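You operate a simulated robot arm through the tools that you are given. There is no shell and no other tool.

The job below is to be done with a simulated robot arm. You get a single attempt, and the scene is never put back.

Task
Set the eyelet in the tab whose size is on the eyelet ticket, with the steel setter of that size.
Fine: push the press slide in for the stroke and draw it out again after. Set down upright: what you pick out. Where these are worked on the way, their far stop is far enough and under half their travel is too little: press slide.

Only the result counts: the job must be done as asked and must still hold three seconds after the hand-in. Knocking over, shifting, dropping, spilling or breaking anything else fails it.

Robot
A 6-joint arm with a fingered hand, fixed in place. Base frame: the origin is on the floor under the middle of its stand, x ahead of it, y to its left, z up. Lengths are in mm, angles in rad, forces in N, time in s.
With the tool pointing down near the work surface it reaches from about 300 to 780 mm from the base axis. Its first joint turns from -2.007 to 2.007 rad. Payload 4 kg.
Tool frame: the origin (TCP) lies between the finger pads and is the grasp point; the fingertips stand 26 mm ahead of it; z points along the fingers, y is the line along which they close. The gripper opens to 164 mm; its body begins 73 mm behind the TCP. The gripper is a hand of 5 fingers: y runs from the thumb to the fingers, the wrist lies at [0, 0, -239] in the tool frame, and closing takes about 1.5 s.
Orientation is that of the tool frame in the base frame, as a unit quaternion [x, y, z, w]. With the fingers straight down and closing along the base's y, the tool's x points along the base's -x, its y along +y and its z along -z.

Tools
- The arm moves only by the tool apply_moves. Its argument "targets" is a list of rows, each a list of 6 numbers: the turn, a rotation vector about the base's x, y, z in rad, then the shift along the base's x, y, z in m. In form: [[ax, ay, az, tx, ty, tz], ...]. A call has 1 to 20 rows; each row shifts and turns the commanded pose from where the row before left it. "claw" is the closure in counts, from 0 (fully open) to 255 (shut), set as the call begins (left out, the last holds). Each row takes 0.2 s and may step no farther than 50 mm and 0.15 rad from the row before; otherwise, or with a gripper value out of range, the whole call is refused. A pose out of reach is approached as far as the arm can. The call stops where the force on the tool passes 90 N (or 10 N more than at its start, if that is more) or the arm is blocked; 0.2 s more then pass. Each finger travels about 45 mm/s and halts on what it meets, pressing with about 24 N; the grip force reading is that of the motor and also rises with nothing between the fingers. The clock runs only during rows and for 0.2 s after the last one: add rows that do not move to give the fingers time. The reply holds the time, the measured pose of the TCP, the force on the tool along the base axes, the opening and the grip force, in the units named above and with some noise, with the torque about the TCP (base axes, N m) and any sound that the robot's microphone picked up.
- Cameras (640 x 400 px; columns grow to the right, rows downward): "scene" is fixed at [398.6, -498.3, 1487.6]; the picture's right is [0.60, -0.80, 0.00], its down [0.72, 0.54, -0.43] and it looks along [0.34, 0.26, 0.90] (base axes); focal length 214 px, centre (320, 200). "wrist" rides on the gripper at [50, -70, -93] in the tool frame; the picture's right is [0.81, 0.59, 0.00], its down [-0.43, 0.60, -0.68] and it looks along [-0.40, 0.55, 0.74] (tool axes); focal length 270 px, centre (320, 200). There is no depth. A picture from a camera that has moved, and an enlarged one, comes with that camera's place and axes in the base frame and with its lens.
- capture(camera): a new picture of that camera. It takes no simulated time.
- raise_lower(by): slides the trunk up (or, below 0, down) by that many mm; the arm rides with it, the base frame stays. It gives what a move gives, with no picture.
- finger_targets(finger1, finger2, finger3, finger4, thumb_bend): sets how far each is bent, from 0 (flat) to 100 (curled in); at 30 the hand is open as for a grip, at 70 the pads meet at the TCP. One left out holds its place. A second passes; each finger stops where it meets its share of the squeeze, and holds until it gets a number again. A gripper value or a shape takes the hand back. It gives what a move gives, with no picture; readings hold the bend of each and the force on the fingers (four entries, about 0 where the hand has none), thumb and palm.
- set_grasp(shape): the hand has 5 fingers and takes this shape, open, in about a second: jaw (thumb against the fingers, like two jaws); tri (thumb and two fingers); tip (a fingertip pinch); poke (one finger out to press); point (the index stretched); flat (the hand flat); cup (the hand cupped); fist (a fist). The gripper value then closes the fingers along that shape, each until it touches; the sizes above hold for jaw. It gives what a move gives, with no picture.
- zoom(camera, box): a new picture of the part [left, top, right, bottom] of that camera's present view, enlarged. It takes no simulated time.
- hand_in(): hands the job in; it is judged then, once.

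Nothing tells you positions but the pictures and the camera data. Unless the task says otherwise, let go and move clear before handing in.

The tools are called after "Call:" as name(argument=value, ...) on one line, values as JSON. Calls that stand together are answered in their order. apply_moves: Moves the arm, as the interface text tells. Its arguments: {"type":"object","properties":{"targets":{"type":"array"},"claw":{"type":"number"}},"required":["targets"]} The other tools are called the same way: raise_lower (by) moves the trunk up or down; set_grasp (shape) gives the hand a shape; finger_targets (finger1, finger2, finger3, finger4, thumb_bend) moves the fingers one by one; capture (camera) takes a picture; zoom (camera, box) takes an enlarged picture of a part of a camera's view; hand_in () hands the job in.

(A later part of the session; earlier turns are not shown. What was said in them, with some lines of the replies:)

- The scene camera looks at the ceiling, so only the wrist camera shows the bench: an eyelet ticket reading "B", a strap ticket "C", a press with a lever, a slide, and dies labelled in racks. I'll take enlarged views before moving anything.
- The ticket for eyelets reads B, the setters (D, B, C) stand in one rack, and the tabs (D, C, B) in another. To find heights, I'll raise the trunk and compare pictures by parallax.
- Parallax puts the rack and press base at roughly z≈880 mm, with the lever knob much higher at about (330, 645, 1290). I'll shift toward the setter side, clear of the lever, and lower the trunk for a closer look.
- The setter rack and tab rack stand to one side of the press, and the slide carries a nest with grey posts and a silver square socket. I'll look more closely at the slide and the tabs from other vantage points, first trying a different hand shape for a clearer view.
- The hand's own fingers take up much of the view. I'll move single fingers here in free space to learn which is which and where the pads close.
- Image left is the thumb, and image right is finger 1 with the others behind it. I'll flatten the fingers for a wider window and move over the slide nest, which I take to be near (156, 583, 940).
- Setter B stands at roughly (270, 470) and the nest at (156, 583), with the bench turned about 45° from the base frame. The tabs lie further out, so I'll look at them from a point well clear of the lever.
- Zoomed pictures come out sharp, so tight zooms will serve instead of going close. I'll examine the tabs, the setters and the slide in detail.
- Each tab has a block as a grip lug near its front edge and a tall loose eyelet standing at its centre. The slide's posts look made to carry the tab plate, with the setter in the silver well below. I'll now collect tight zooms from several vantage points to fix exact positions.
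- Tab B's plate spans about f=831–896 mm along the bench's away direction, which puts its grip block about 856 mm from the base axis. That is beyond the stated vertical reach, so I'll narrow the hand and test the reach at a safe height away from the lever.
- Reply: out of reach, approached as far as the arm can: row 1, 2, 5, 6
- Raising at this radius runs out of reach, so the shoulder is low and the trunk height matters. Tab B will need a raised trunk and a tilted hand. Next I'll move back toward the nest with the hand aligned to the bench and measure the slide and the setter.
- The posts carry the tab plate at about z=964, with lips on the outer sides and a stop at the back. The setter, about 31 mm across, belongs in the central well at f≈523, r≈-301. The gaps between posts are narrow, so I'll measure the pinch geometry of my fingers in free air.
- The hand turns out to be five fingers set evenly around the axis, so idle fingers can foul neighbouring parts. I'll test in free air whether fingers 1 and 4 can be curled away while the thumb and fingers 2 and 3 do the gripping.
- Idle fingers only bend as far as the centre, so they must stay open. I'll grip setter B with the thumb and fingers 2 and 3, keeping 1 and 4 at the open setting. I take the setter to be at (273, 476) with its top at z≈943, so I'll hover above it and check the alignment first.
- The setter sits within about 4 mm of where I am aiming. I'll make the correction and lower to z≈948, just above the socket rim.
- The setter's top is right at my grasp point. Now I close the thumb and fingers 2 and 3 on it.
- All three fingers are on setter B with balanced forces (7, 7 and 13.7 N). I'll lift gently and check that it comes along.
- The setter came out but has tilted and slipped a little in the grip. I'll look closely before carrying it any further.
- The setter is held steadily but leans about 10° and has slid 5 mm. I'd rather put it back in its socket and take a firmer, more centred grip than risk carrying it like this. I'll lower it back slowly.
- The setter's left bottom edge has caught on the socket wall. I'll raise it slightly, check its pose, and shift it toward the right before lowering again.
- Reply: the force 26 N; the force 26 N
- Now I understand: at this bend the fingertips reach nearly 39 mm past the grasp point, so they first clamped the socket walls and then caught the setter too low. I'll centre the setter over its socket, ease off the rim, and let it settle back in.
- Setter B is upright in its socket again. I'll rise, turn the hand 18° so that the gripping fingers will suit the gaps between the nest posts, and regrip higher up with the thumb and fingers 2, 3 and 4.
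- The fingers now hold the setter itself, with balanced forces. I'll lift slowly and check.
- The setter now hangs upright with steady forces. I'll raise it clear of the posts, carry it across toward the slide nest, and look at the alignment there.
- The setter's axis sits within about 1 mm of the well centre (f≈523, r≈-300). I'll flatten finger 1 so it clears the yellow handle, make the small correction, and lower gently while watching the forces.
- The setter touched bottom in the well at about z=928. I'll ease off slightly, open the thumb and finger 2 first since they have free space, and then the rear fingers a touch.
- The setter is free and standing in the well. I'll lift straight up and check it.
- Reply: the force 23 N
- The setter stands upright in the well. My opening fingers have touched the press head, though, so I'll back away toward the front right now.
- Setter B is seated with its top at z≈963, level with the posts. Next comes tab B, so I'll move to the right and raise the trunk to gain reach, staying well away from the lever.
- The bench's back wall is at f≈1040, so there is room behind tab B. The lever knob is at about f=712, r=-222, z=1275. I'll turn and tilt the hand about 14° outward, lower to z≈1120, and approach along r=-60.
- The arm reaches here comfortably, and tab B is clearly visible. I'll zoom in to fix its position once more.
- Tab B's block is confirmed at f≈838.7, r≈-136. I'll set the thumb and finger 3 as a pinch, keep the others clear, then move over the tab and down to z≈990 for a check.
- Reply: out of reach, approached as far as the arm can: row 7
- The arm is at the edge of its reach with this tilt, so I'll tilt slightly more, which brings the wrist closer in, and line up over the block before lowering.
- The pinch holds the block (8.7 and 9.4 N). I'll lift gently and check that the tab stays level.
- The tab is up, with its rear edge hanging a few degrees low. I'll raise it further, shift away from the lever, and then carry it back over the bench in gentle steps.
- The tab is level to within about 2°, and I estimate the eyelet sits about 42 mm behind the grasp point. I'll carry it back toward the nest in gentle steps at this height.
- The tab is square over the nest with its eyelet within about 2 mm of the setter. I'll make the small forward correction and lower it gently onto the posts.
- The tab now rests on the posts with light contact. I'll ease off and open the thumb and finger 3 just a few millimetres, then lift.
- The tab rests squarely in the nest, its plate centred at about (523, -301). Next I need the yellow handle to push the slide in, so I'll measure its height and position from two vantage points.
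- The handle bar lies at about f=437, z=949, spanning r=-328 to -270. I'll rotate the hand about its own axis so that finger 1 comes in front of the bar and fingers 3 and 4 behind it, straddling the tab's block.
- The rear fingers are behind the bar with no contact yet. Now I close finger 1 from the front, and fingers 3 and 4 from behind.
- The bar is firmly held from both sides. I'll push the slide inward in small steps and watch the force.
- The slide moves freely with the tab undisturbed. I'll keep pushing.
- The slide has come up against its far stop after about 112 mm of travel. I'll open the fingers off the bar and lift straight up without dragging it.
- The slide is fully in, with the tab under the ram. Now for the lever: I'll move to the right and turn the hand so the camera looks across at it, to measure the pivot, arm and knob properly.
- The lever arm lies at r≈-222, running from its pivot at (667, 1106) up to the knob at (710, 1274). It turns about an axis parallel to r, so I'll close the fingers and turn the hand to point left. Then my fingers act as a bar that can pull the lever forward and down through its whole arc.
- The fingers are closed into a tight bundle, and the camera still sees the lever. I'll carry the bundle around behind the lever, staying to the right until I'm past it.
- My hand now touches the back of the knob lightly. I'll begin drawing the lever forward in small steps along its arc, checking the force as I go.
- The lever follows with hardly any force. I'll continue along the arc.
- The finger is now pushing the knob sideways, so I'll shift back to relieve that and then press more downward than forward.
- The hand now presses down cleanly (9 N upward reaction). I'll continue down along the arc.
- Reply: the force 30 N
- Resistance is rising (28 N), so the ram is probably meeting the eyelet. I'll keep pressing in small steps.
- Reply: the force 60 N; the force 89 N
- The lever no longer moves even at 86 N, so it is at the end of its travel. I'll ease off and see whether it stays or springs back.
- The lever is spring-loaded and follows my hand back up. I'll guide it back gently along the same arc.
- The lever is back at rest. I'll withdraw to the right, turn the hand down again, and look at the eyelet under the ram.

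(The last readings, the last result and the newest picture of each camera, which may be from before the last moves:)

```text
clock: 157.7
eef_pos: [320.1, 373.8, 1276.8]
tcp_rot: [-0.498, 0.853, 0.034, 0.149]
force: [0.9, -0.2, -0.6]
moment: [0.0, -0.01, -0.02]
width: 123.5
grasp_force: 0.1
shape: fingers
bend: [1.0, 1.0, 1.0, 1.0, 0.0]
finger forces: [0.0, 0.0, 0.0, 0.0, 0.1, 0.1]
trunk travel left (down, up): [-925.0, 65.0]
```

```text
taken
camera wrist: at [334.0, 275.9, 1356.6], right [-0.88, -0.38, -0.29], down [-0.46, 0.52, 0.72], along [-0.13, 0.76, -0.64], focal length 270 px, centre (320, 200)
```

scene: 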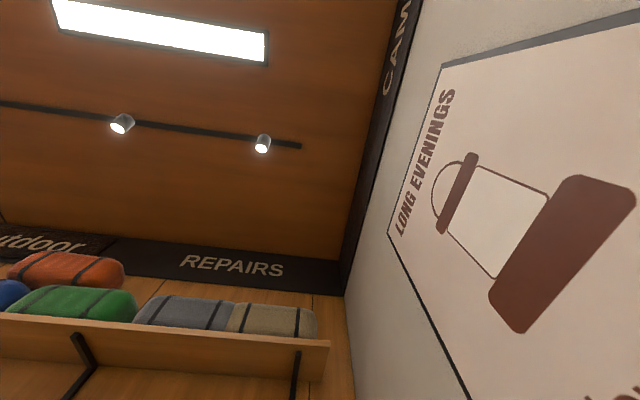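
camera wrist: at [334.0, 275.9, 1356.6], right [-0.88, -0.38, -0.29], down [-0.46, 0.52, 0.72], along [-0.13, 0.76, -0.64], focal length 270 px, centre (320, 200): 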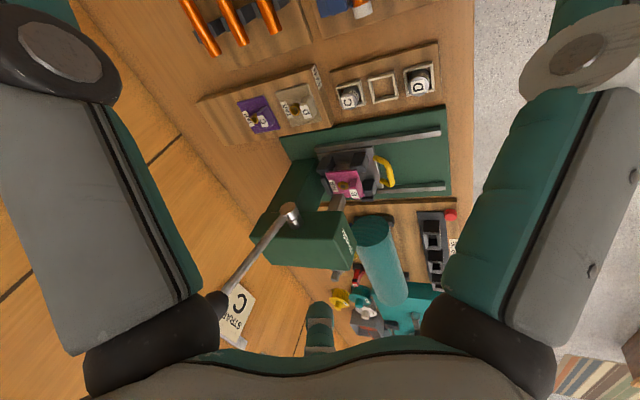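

Call:
zoom(camera="wrist", box=[310, 140, 400, 215])

Call:
zoom(camera="wrist", box=[325, 165, 370, 205])

Call:
zoom(camera="wrist", box=[210, 190, 360, 330])

```text
5.33 times, centred on (355, 178) of wrist
camera zoom: at [334.0, 275.9, 1356.6], right [-0.88, -0.38, -0.29], down [-0.46, 0.52, 0.72], along [-0.13, 0.76, -0.64], focal length 1442 px, centre (133, 320)
```

zoom: 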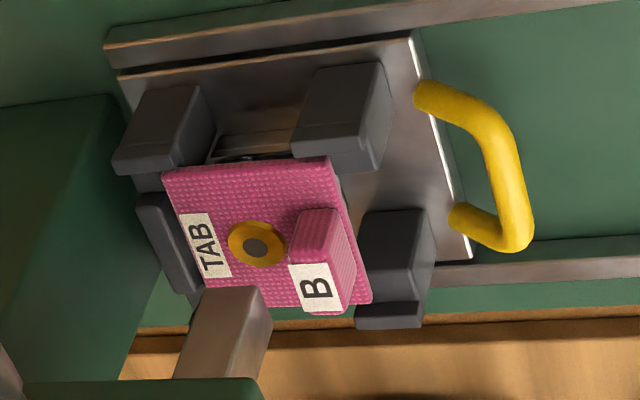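

```text
10.00 times, centred on (348, 185) of wrist
camera zoom: at [334.0, 275.9, 1356.6], right [-0.88, -0.38, -0.29], down [-0.46, 0.52, 0.72], along [-0.13, 0.76, -0.64], focal length 2703 px, centre (45, 350)
```

zoom: 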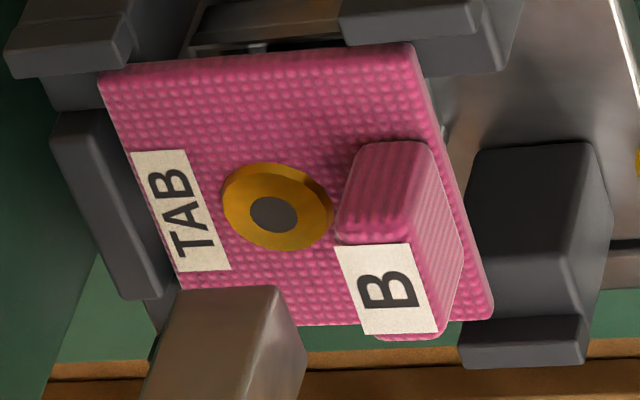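

```text
2.86 times, centred on (285, 260) of wrist
camera zoom: at [334.0, 275.9, 1356.6], right [-0.88, -0.38, -0.29], down [-0.46, 0.52, 0.72], along [-0.13, 0.76, -0.64], focal length 772 px, centre (420, 29)
```

zoom: 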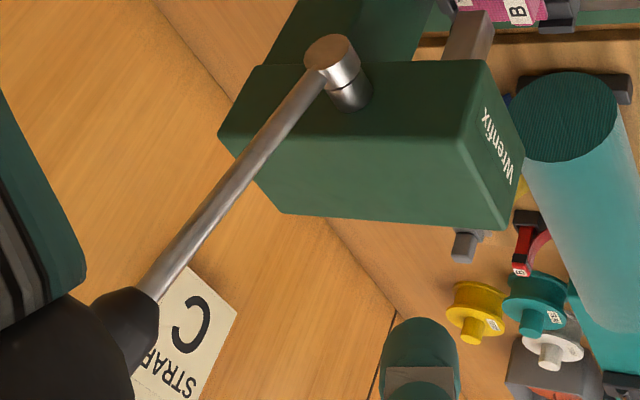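

The eyelet is set: its rim is now flared flat on the tab, and the ram and lever are back up. Now I'll draw the slide out again. First I return the hand to the handle-gripping pose and come in front of the press.

Call:
finger_targets(finger1=45, finger2=15, finger3=50, finger4=50, thumb_bend=10)

Call:
finger_targets(finger3=67.5, finger4=67.5)

Call:
apply_moves(targets=[[0.0319, 0.0292, -0.1397, -0.02, 0, -0.04], [0.0319, 0.0292, -0.1397, -0.03, 0.01, -0.035], [0.0319, 0.0292, -0.1397, -0.03, 0.015, -0.035], [0.0319, 0.0292, -0.1397, -0.03, 0.02, -0.035], [0, 0, 0, -0.03, 0.025, -0.025], [0, 0, 0, -0.03, 0.025, -0.02], [0, 0, 0, -0.03, 0.025, -0.01], [0, 0, 0, -0.02, 0.02, 0], [0, 0, 0, 0, 0, 0]])

Call:
capture(camera="wrist")

```text
clock: 158.7
eef_pos: [318.4, 372.5, 1276.1]
tcp_rot: [-0.498, 0.854, 0.033, 0.148]
force: [1.2, -0.2, 0.2]
moment: [-0.03, -0.01, -0.01]
width: 98.8
grasp_force: 0.2
shape: fingers
bend: [45.0, 15.0, 50.0, 50.0, 10.0]
finger forces: [0.1, 0.1, 0.0, 0.0, 0.0, 0.0]
trunk travel left (down, up): [-925.0, 65.0]
```

```text
clock: 159.7
eef_pos: [317.7, 372.9, 1277.1]
tcp_rot: [-0.497, 0.854, 0.034, 0.149]
force: [-0.7, -0.4, -0.3]
moment: [0.0, -0.01, -0.04]
width: 98.6
grasp_force: 0.0
shape: fingers
bend: [45.0, 15.0, 67.0, 67.0, 10.0]
finger forces: [0.1, 0.1, 0.1, 0.0, 0.0, 0.0]
trunk travel left (down, up): [-925.0, 65.0]
```

```text
refused: row 4 steps farther than a row can; nothing moved
```

```text
taken
camera wrist: at [334.0, 275.9, 1356.6], right [-0.88, -0.38, -0.29], down [-0.46, 0.52, 0.72], along [-0.13, 0.76, -0.64], focal length 270 px, centre (320, 200)
```

wrist: 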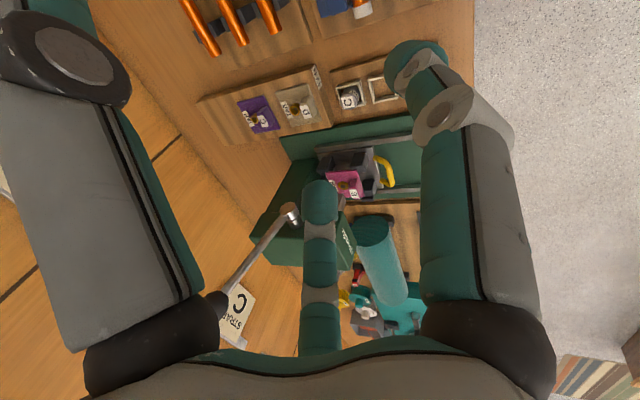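

Call:
apply_moves(targets=[[0.0319, 0.0292, -0.1397, -0.025, 0.0, -0.025], [0.0319, 0.0292, -0.1397, -0.025, 0.01, -0.025], [0.0319, 0.0292, -0.1397, -0.025, 0.018, -0.025], [0.0319, 0.0292, -0.1397, -0.025, 0.02, -0.025], [0, 0, 0, -0.025, 0.02, -0.025], [0, 0, 0, -0.025, 0.02, -0.025], [0, 0, 0, -0.025, 0.02, -0.025], [0, 0, 0, -0.025, 0.02, -0.02], [0, 0, 0, -0.022, 0.0185, -0.005], [0, 0, 0, 0, 0, 0]])

Call:
capture(camera="wrist")

```text
clock: 161.9
eef_pos: [95.7, 520.3, 1078.6]
tcp_rot: [-0.23, 0.961, 0.074, 0.135]
force: [-0.2, 0.3, -1.3]
moment: [0.01, -0.02, -0.01]
width: 98.8
grasp_force: 0.2
shape: fingers
bend: [45.0, 15.0, 67.0, 67.0, 10.0]
finger forces: [0.0, 0.1, 0.0, 0.0, 0.0, 0.1]
trunk travel left (down, up): [-925.0, 65.0]
```

```text
taken
camera wrist: at [62.2, 417.7, 1145.4], right [-0.97, 0.18, -0.19], down [-0.06, 0.57, 0.82], along [0.25, 0.8, -0.54], focal length 270 px, centre (320, 200)
```

wrist: 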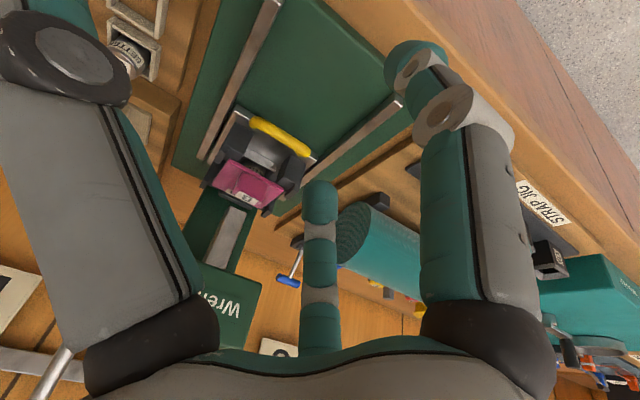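

Call:
apply_moves(targets=[[0, 0, 0, 0.0147, 0.0147, -0.008], [0, 0, 0, 0.0147, 0.0147, -0.008], [0, 0, 0, 0.0147, 0.0147, -0.008], [0, 0, 0, 0.0147, 0.0147, -0.01], [0, 0, 0, 0.0127, 0.0127, -0.01], [0, 0, 0, 0, 0, 0]])

Call:
capture(camera="wrist")

Call:
zoom(camera="wrist", box=[180, 60, 420, 260])

```text
clock: 163.3
eef_pos: [166.0, 590.2, 1033.4]
tcp_rot: [-0.23, 0.961, 0.074, 0.135]
force: [0.5, 0.2, -0.7]
moment: [0.03, -0.01, 0.03]
width: 98.6
grasp_force: 0.0
shape: fingers
bend: [45.0, 15.0, 67.0, 67.0, 10.0]
finger forces: [0.0, 0.1, 0.0, 0.1, 0.1, 0.1]
trunk travel left (down, up): [-925.0, 65.0]
```

```text
taken
camera wrist: at [134.4, 487.9, 1101.6], right [-0.97, 0.18, -0.19], down [-0.06, 0.57, 0.82], along [0.25, 0.8, -0.54], focal length 270 px, centre (320, 200)
```

wrist: 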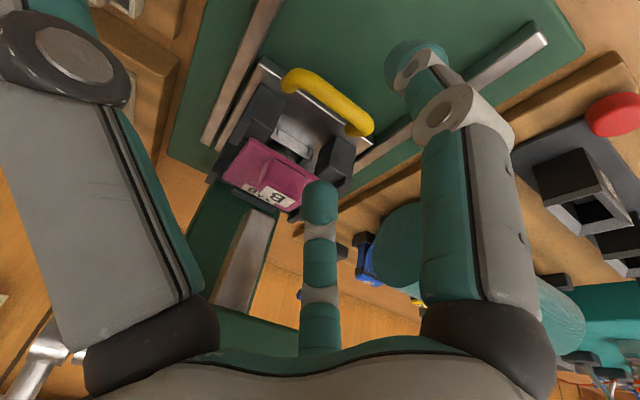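

```text
2.00 times, centred on (300, 160) of wrist
camera zoom: at [134.4, 487.9, 1101.6], right [-0.97, 0.18, -0.19], down [-0.06, 0.57, 0.82], along [0.25, 0.8, -0.54], focal length 541 px, centre (360, 280)
```

zoom: 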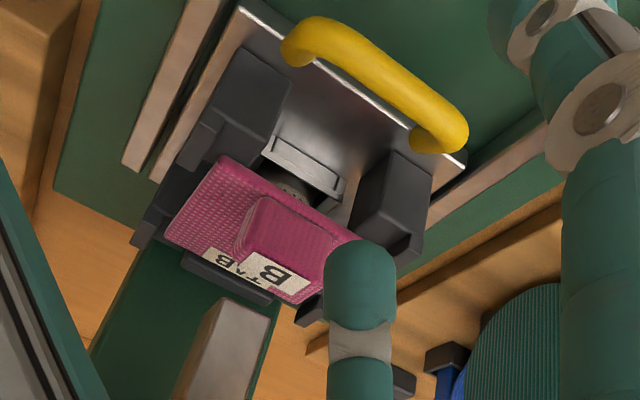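

Call:
apply_moves(targets=[[0, 0, 0, 0.0033, 0.0033, 0], [0, 0, 0, 0, 0, -0.018], [0, 0, 0, 0, 0, -0.015], [0, 0, 0, 0, 0, 0]])

Call:
zoom(camera="wrist", box=[220, 60, 460, 260])

```text
clock: 164.3
eef_pos: [169.5, 593.4, 999.9]
tcp_rot: [-0.23, 0.961, 0.074, 0.135]
force: [0.5, 0.6, -0.2]
moment: [0.0, 0.0, 0.0]
width: 98.7
grasp_force: 0.1
shape: fingers
bend: [45.0, 15.0, 67.0, 67.0, 10.0]
finger forces: [0.1, 0.0, 0.0, 0.0, 0.1, 0.1]
trunk travel left (down, up): [-925.0, 65.0]
```

```text
2.00 times, centred on (340, 160) of wrist
camera zoom: at [136.7, 491.1, 1068.6], right [-0.97, 0.18, -0.19], down [-0.06, 0.57, 0.82], along [0.25, 0.8, -0.54], focal length 541 px, centre (280, 280)
```

zoom: 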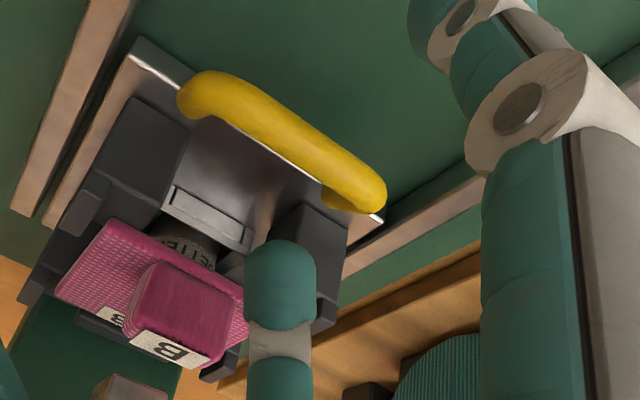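

Call:
apply_moves(targets=[[0, 0, 0, 0, 0, -0.01], [0, 0, 0, 0, 0, -0.008], [0, 0, 0, 0, 0, -0.006], [0, 0, 0, 0, 0, -0.004], [0, 0, 0, 0, 0, 0]])

Call:
zoom(camera="wrist", box=[220, 80, 460, 280])

```text
clock: 165.5
eef_pos: [171.4, 593.9, 972.3]
tcp_rot: [-0.229, 0.961, 0.073, 0.134]
force: [-0.1, 0.3, 0.1]
moment: [0.0, -0.02, -0.02]
width: 98.7
grasp_force: 0.0
shape: fingers
bend: [45.0, 15.0, 67.0, 67.0, 10.0]
finger forces: [0.0, 0.0, 0.0, 0.0, 0.0, 0.0]
trunk travel left (down, up): [-925.0, 65.0]
```

```text
2.00 times, centred on (340, 180) of wrist
camera zoom: at [138.2, 491.6, 1040.9], right [-0.97, 0.18, -0.19], down [-0.06, 0.57, 0.82], along [0.25, 0.8, -0.54], focal length 541 px, centre (280, 240)
```

zoom: 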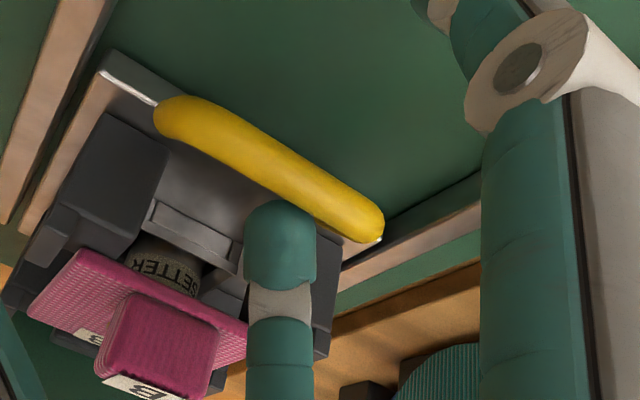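

Same picture as before, with the rear fingers behind the bar. I close on the bar again.

Call:
finger_targets(finger1=58)

Call:
finger_targets(finger1=74, finger3=74, finger4=74)

Call:
apply_moves(targets=[[0, 0, 0, -0.003, -0.003, 0], [0, 0, 0, -0.005, -0.005, 0], [0, 0, 0, -0.007, -0.007, 0], [0, 0, 0, -0.007, -0.007, 0], [0, 0, 0, 0, 0, 0]])

Call:
capture(camera="wrist")

```text
clock: 166.5
eef_pos: [170.6, 593.0, 972.9]
tcp_rot: [-0.23, 0.961, 0.074, 0.135]
force: [0.0, -0.5, 0.0]
moment: [0.05, 0.01, 0.02]
width: 95.8
grasp_force: 0.0
shape: fingers
bend: [57.0, 15.0, 67.0, 67.0, 10.0]
finger forces: [0.0, 0.0, 0.1, 0.0, 0.0, 0.0]
trunk travel left (down, up): [-925.0, 65.0]
```

```text
clock: 167.5
eef_pos: [171.3, 594.0, 972.9]
tcp_rot: [-0.23, 0.961, 0.074, 0.135]
force: [0.5, 1.3, 0.9]
moment: [0.01, 0.02, -0.03]
width: 97.2
grasp_force: 10.4
shape: fingers
bend: [66.0, 15.0, 72.0, 72.0, 10.0]
finger forces: [6.1, 0.0, 7.1, 6.9, 0.0, 0.0]
trunk travel left (down, up): [-925.0, 65.0]
```

```text
clock: 168.7
eef_pos: [149.7, 571.6, 972.0]
tcp_rot: [-0.23, 0.961, 0.074, 0.135]
force: [-0.2, 0.3, 1.6]
moment: [0.01, 0.01, -0.01]
width: 96.9
grasp_force: 11.3
shape: fingers
bend: [66.0, 15.0, 72.0, 72.0, 10.0]
finger forces: [7.2, 0.1, 7.3, 7.4, 0.0, 0.0]
trunk travel left (down, up): [-925.0, 65.0]
```

```text
taken
camera wrist: at [116.2, 469.5, 1040.6], right [-0.97, 0.18, -0.19], down [-0.06, 0.57, 0.82], along [0.25, 0.8, -0.54], focal length 270 px, centre (320, 200)
```

wrist: 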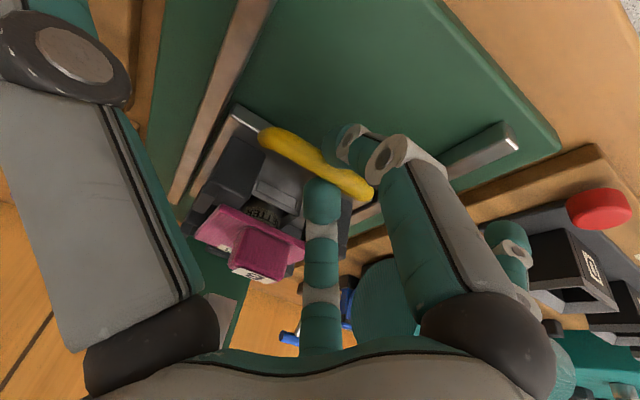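

The slide is coming out smoothly with the tab riding steadily. I'll continue to its starting position.

Call:
apply_moves(targets=[[0, 0, 0, -0.007, -0.007, 0], [0, 0, 0, -0.007, -0.007, 0], [0, 0, 0, -0.007, -0.007, 0], [0, 0, 0, -0.007, -0.007, 0], [0, 0, 0, -0.007, -0.007, 0], [0, 0, 0, -0.007, -0.007, 0], [0, 0, 0, 0, 0, 0]])

Call:
apply_moves(targets=[[0, 0, 0, -0.004, -0.004, 0], [0, 0, 0, -0.003, -0.003, 0], [0, 0, 0, 0, 0, 0]])

Call:
capture(camera="wrist")

```text
clock: 170.3
eef_pos: [106.9, 528.9, 971.6]
tcp_rot: [-0.229, 0.961, 0.074, 0.134]
force: [-0.6, -1.2, 1.1]
moment: [-0.02, -0.01, -0.03]
width: 96.6
grasp_force: 10.9
shape: fingers
bend: [66.0, 15.0, 72.0, 72.0, 10.0]
finger forces: [7.7, 0.1, 6.9, 7.0, 0.0, 0.0]
trunk travel left (down, up): [-925.0, 65.0]
```

```text
clock: 171.1
eef_pos: [99.8, 523.0, 972.1]
tcp_rot: [-0.23, 0.961, 0.074, 0.135]
force: [-0.5, -0.5, 1.1]
moment: [-0.03, -0.02, -0.01]
width: 96.8
grasp_force: 10.5
shape: fingers
bend: [66.0, 15.0, 72.0, 72.0, 10.0]
finger forces: [6.8, 0.0, 7.0, 6.9, 0.0, 0.0]
trunk travel left (down, up): [-925.0, 65.0]
```

```text
taken
camera wrist: at [67.1, 420.7, 1041.0], right [-0.97, 0.18, -0.19], down [-0.06, 0.57, 0.82], along [0.25, 0.8, -0.54], focal length 270 px, centre (320, 200)
```

wrist: 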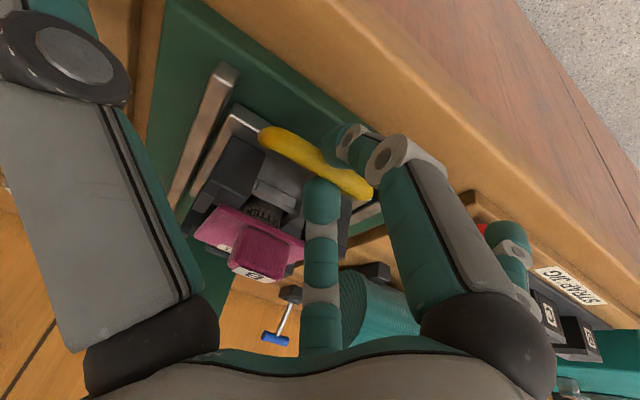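

Call:
apply_moves(targets=[[0, 0, 0, -0.003, -0.003, 0], [0, 0, 0, -0.0025, -0.0025, 0], [0, 0, 0, 0, 0, 0]])

Call:
apply_moves(targets=[[0, 0, 0, -0.002, -0.002, 0], [0, 0, 0, -0.001, -0.001, 0], [0, 0, 0, 0, 0, 0]])

Call:
zoom(camera="wrist", box=[180, 60, 420, 260])

```text
clock: 171.9
eef_pos: [95.8, 517.9, 971.1]
tcp_rot: [-0.23, 0.961, 0.075, 0.134]
force: [0.9, 0.3, 5.6]
moment: [0.01, -0.06, 0.05]
width: 96.8
grasp_force: 12.1
shape: fingers
bend: [66.0, 15.0, 72.0, 72.0, 10.0]
finger forces: [6.9, 0.0, 8.7, 9.2, 0.1, 0.1]
trunk travel left (down, up): [-925.0, 65.0]
```

```text
clock: 172.7
eef_pos: [93.0, 516.4, 972.1]
tcp_rot: [-0.23, 0.961, 0.074, 0.134]
force: [4.3, 4.1, 4.5]
moment: [0.11, -0.11, 0.03]
width: 96.8
grasp_force: 12.9
shape: fingers
bend: [67.0, 15.0, 72.0, 72.0, 10.0]
finger forces: [4.1, 0.0, 10.5, 10.8, 0.0, 0.0]
trunk travel left (down, up): [-925.0, 65.0]
```

```text
2.00 times, centred on (300, 160) of wrist
camera zoom: at [59.7, 413.4, 1040.4], right [-0.97, 0.18, -0.19], down [-0.06, 0.57, 0.82], along [0.25, 0.8, -0.54], focal length 541 px, centre (360, 280)
```

zoom: 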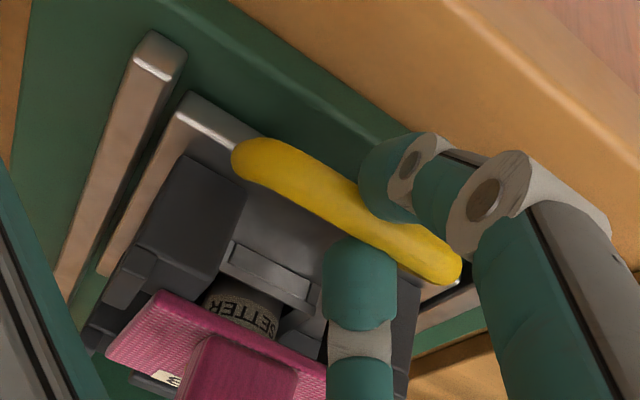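

The slide is back at its outer stop. I'll let go of the handle and lift clear.

Call:
finger_targets(finger1=45, finger3=69, finger4=69)

Call:
apply_moves(targets=[[0, 0, 0, 0.0005, 0.0005, 0.004], [0, 0, 0, 0, 0, 0.008], [0, 0, 0, 0, 0, 0.012], [0, 0, 0, 0, 0, 0.018], [0, 0, 0, -0.005, -0.005, 0.025], [0, 0, 0, -0.01, -0.01, 0.03], [0, 0, 0, -0.01, -0.01, 0.03], [0, 0, 0, 0, 0, 0]])

Call:
finger_targets(finger1=0, finger2=0, finger3=0, finger4=0, thumb_bend=0)

Call:
capture(camera="wrist")

Call:
zoom(camera="wrist", box=[200, 60, 420, 240])

```text
clock: 173.7
eef_pos: [92.0, 515.5, 972.0]
tcp_rot: [-0.23, 0.961, 0.074, 0.134]
force: [1.3, 1.6, 6.1]
moment: [0.09, -0.06, -0.01]
width: 98.4
grasp_force: 4.3
shape: fingers
bend: [45.0, 15.0, 68.0, 68.0, 10.0]
finger forces: [0.0, 0.0, 4.1, 4.4, 0.0, 0.1]
trunk travel left (down, up): [-925.0, 65.0]
```

```text
clock: 175.5
eef_pos: [67.4, 490.0, 1098.8]
tcp_rot: [-0.231, 0.961, 0.074, 0.135]
force: [0.3, 0.4, -0.1]
moment: [-0.02, -0.01, 0.0]
width: 98.6
grasp_force: 0.0
shape: fingers
bend: [45.0, 15.0, 68.0, 68.0, 10.0]
finger forces: [0.1, 0.0, 0.1, 0.0, 0.0, 0.0]
trunk travel left (down, up): [-925.0, 65.0]
```

```text
clock: 176.5
eef_pos: [66.8, 488.8, 1097.7]
tcp_rot: [-0.23, 0.961, 0.074, 0.135]
force: [-0.7, 0.3, 0.1]
moment: [0.01, -0.01, 0.01]
width: 123.3
grasp_force: 0.0
shape: fingers
bend: [1.0, 1.0, 1.0, 1.0, 0.0]
finger forces: [0.0, 0.0, 0.1, 0.0, 0.0, 0.0]
trunk travel left (down, up): [-925.0, 65.0]
```

```text
taken
camera wrist: at [33.9, 388.0, 1166.8], right [-0.97, 0.18, -0.19], down [-0.06, 0.57, 0.82], along [0.25, 0.8, -0.54], focal length 270 px, centre (320, 200)
```

wrist: 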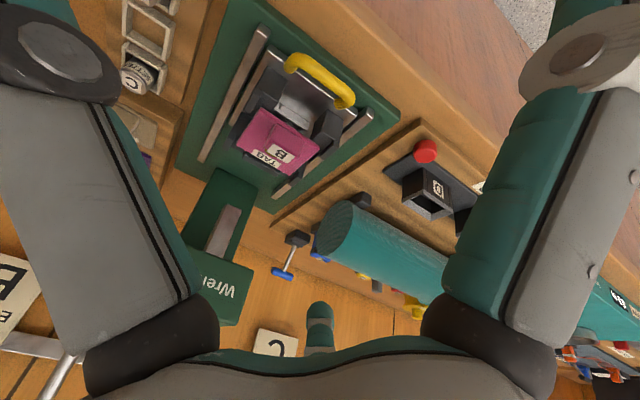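

```text
2.22 times, centred on (310, 150) of wrist
camera zoom: at [33.9, 388.0, 1166.8], right [-0.97, 0.18, -0.19], down [-0.06, 0.57, 0.82], along [0.25, 0.8, -0.54], focal length 601 px, centre (342, 311)
```

zoom: 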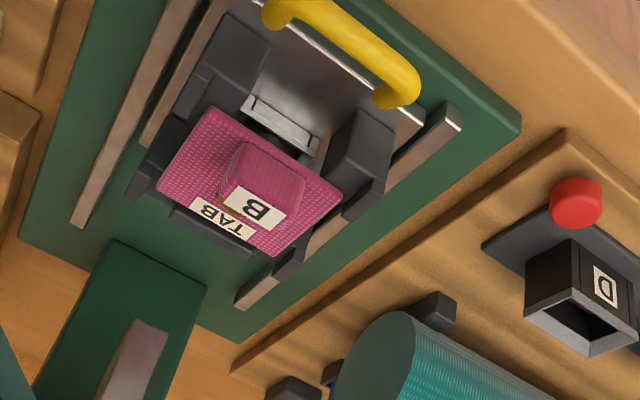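

The slide is out, the tab sits level with its set eyelet, and the setter is beneath it. I'll move well clear and take a last look over the bench before handing in.

Call:
apply_moves(targets=[[0, 0, 0, 0.01, -0.03, 0.03], [0, 0, 0, 0.02, -0.03, 0.03], [0, 0, 0, 0.03, -0.02, 0.03], [0, 0, 0, 0.03, -0.02, 0.03], [0, 0, 0, 0.03, -0.02, 0.03], [0, 0, 0, 0, 0, 0]])

Call:
capture(camera="wrist")

Call:
zoom(camera="wrist", box=[150, 20, 430, 220])

Call:
zoom(camera="wrist", box=[310, 60, 400, 140])

```text
clock: 177.9
eef_pos: [187.5, 370.5, 1247.2]
tcp_rot: [-0.229, 0.961, 0.074, 0.134]
force: [0.7, -0.2, 0.3]
moment: [-0.01, -0.01, -0.01]
width: 123.2
grasp_force: 0.0
shape: fingers
bend: [1.0, 1.0, 1.0, 1.0, 0.0]
finger forces: [0.0, 0.0, 0.1, 0.0, 0.0, 0.1]
trunk travel left (down, up): [-925.0, 65.0]
```

```text
taken
camera wrist: at [155.7, 268.8, 1315.5], right [-0.97, 0.18, -0.19], down [-0.06, 0.57, 0.82], along [0.25, 0.8, -0.54], focal length 270 px, centre (320, 200)
```

wrist: 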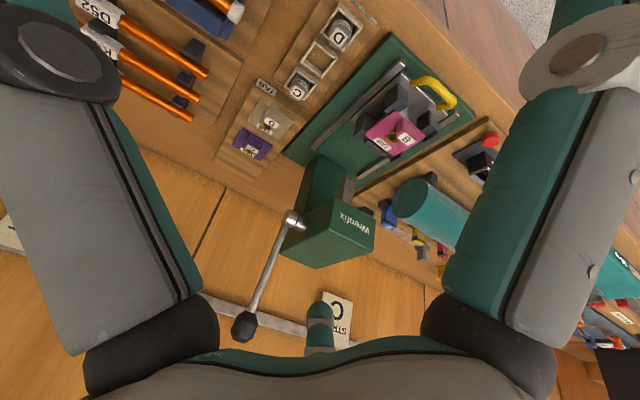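

```text
2.00 times, centred on (290, 120) of wrist
camera zoom: at [155.7, 268.8, 1315.5], right [-0.97, 0.18, -0.19], down [-0.06, 0.57, 0.82], along [0.25, 0.8, -0.54], focal length 541 px, centre (380, 360)
```

zoom: 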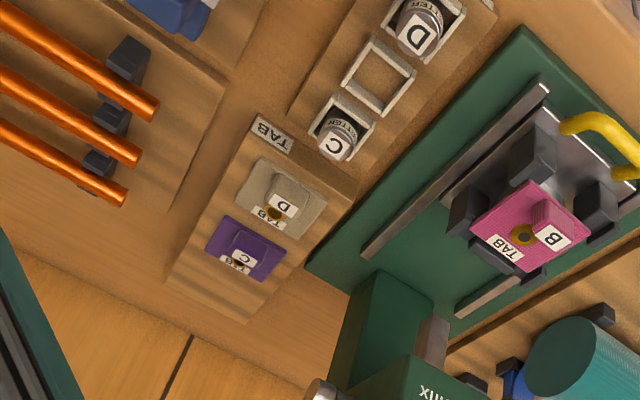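

```text
5.00 times, centred on (355, 100) of wrist
camera zoom: at [155.7, 268.8, 1315.5], right [-0.97, 0.18, -0.19], down [-0.06, 0.57, 0.82], along [0.25, 0.8, -0.54], focal length 1351 px, centre (145, 700)
```

zoom: 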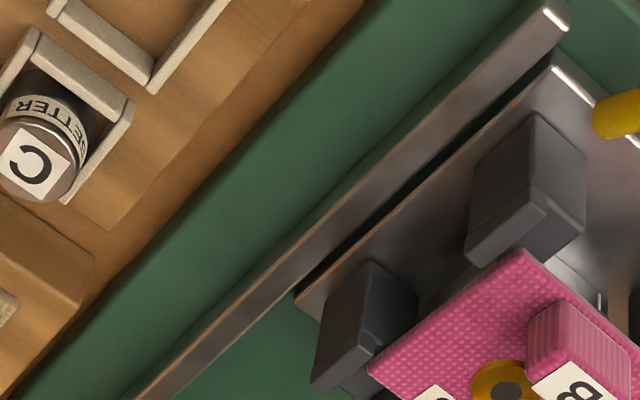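

Setters C and D and tabs C and D are where they were. The lever is at rest, the slide is drawn out, and tab B sits upright in the nest with its eyelet set over setter B. My hand is empty and clear, so I'll hand the job in.

Call:
hand_in()

```text
The job is handed in.
```

The eyelet in tab B is set with the steel setter B, matching the "EYELET B" ticket, and I have handed the job in. I don't have the verdict.

- **Eyelet:** after the stroke, the close-up showed its rim flared flat on the tab.
- **Setter and tab:** setter B stands upright in the slide's well, and tab B lies level on the posts above it.
- **Press slide:** I pushed it to its far stop, worked the lever to the end of its travel, then drew the slide back to its outer stop. The lever has sprung back to rest.
- **Everything else:** setters C and D and tabs C and D looked undisturbed in the last pictures. My hand was empty and clear.

Two things went less cleanly than planned:

- **First setter grip:** it slipped and tilted, so I put setter B back in its socket and regripped before carrying it.
- **Contact with the press head:** my fingers touched it once while opening, at about 18 N. I saw no movement of the press.
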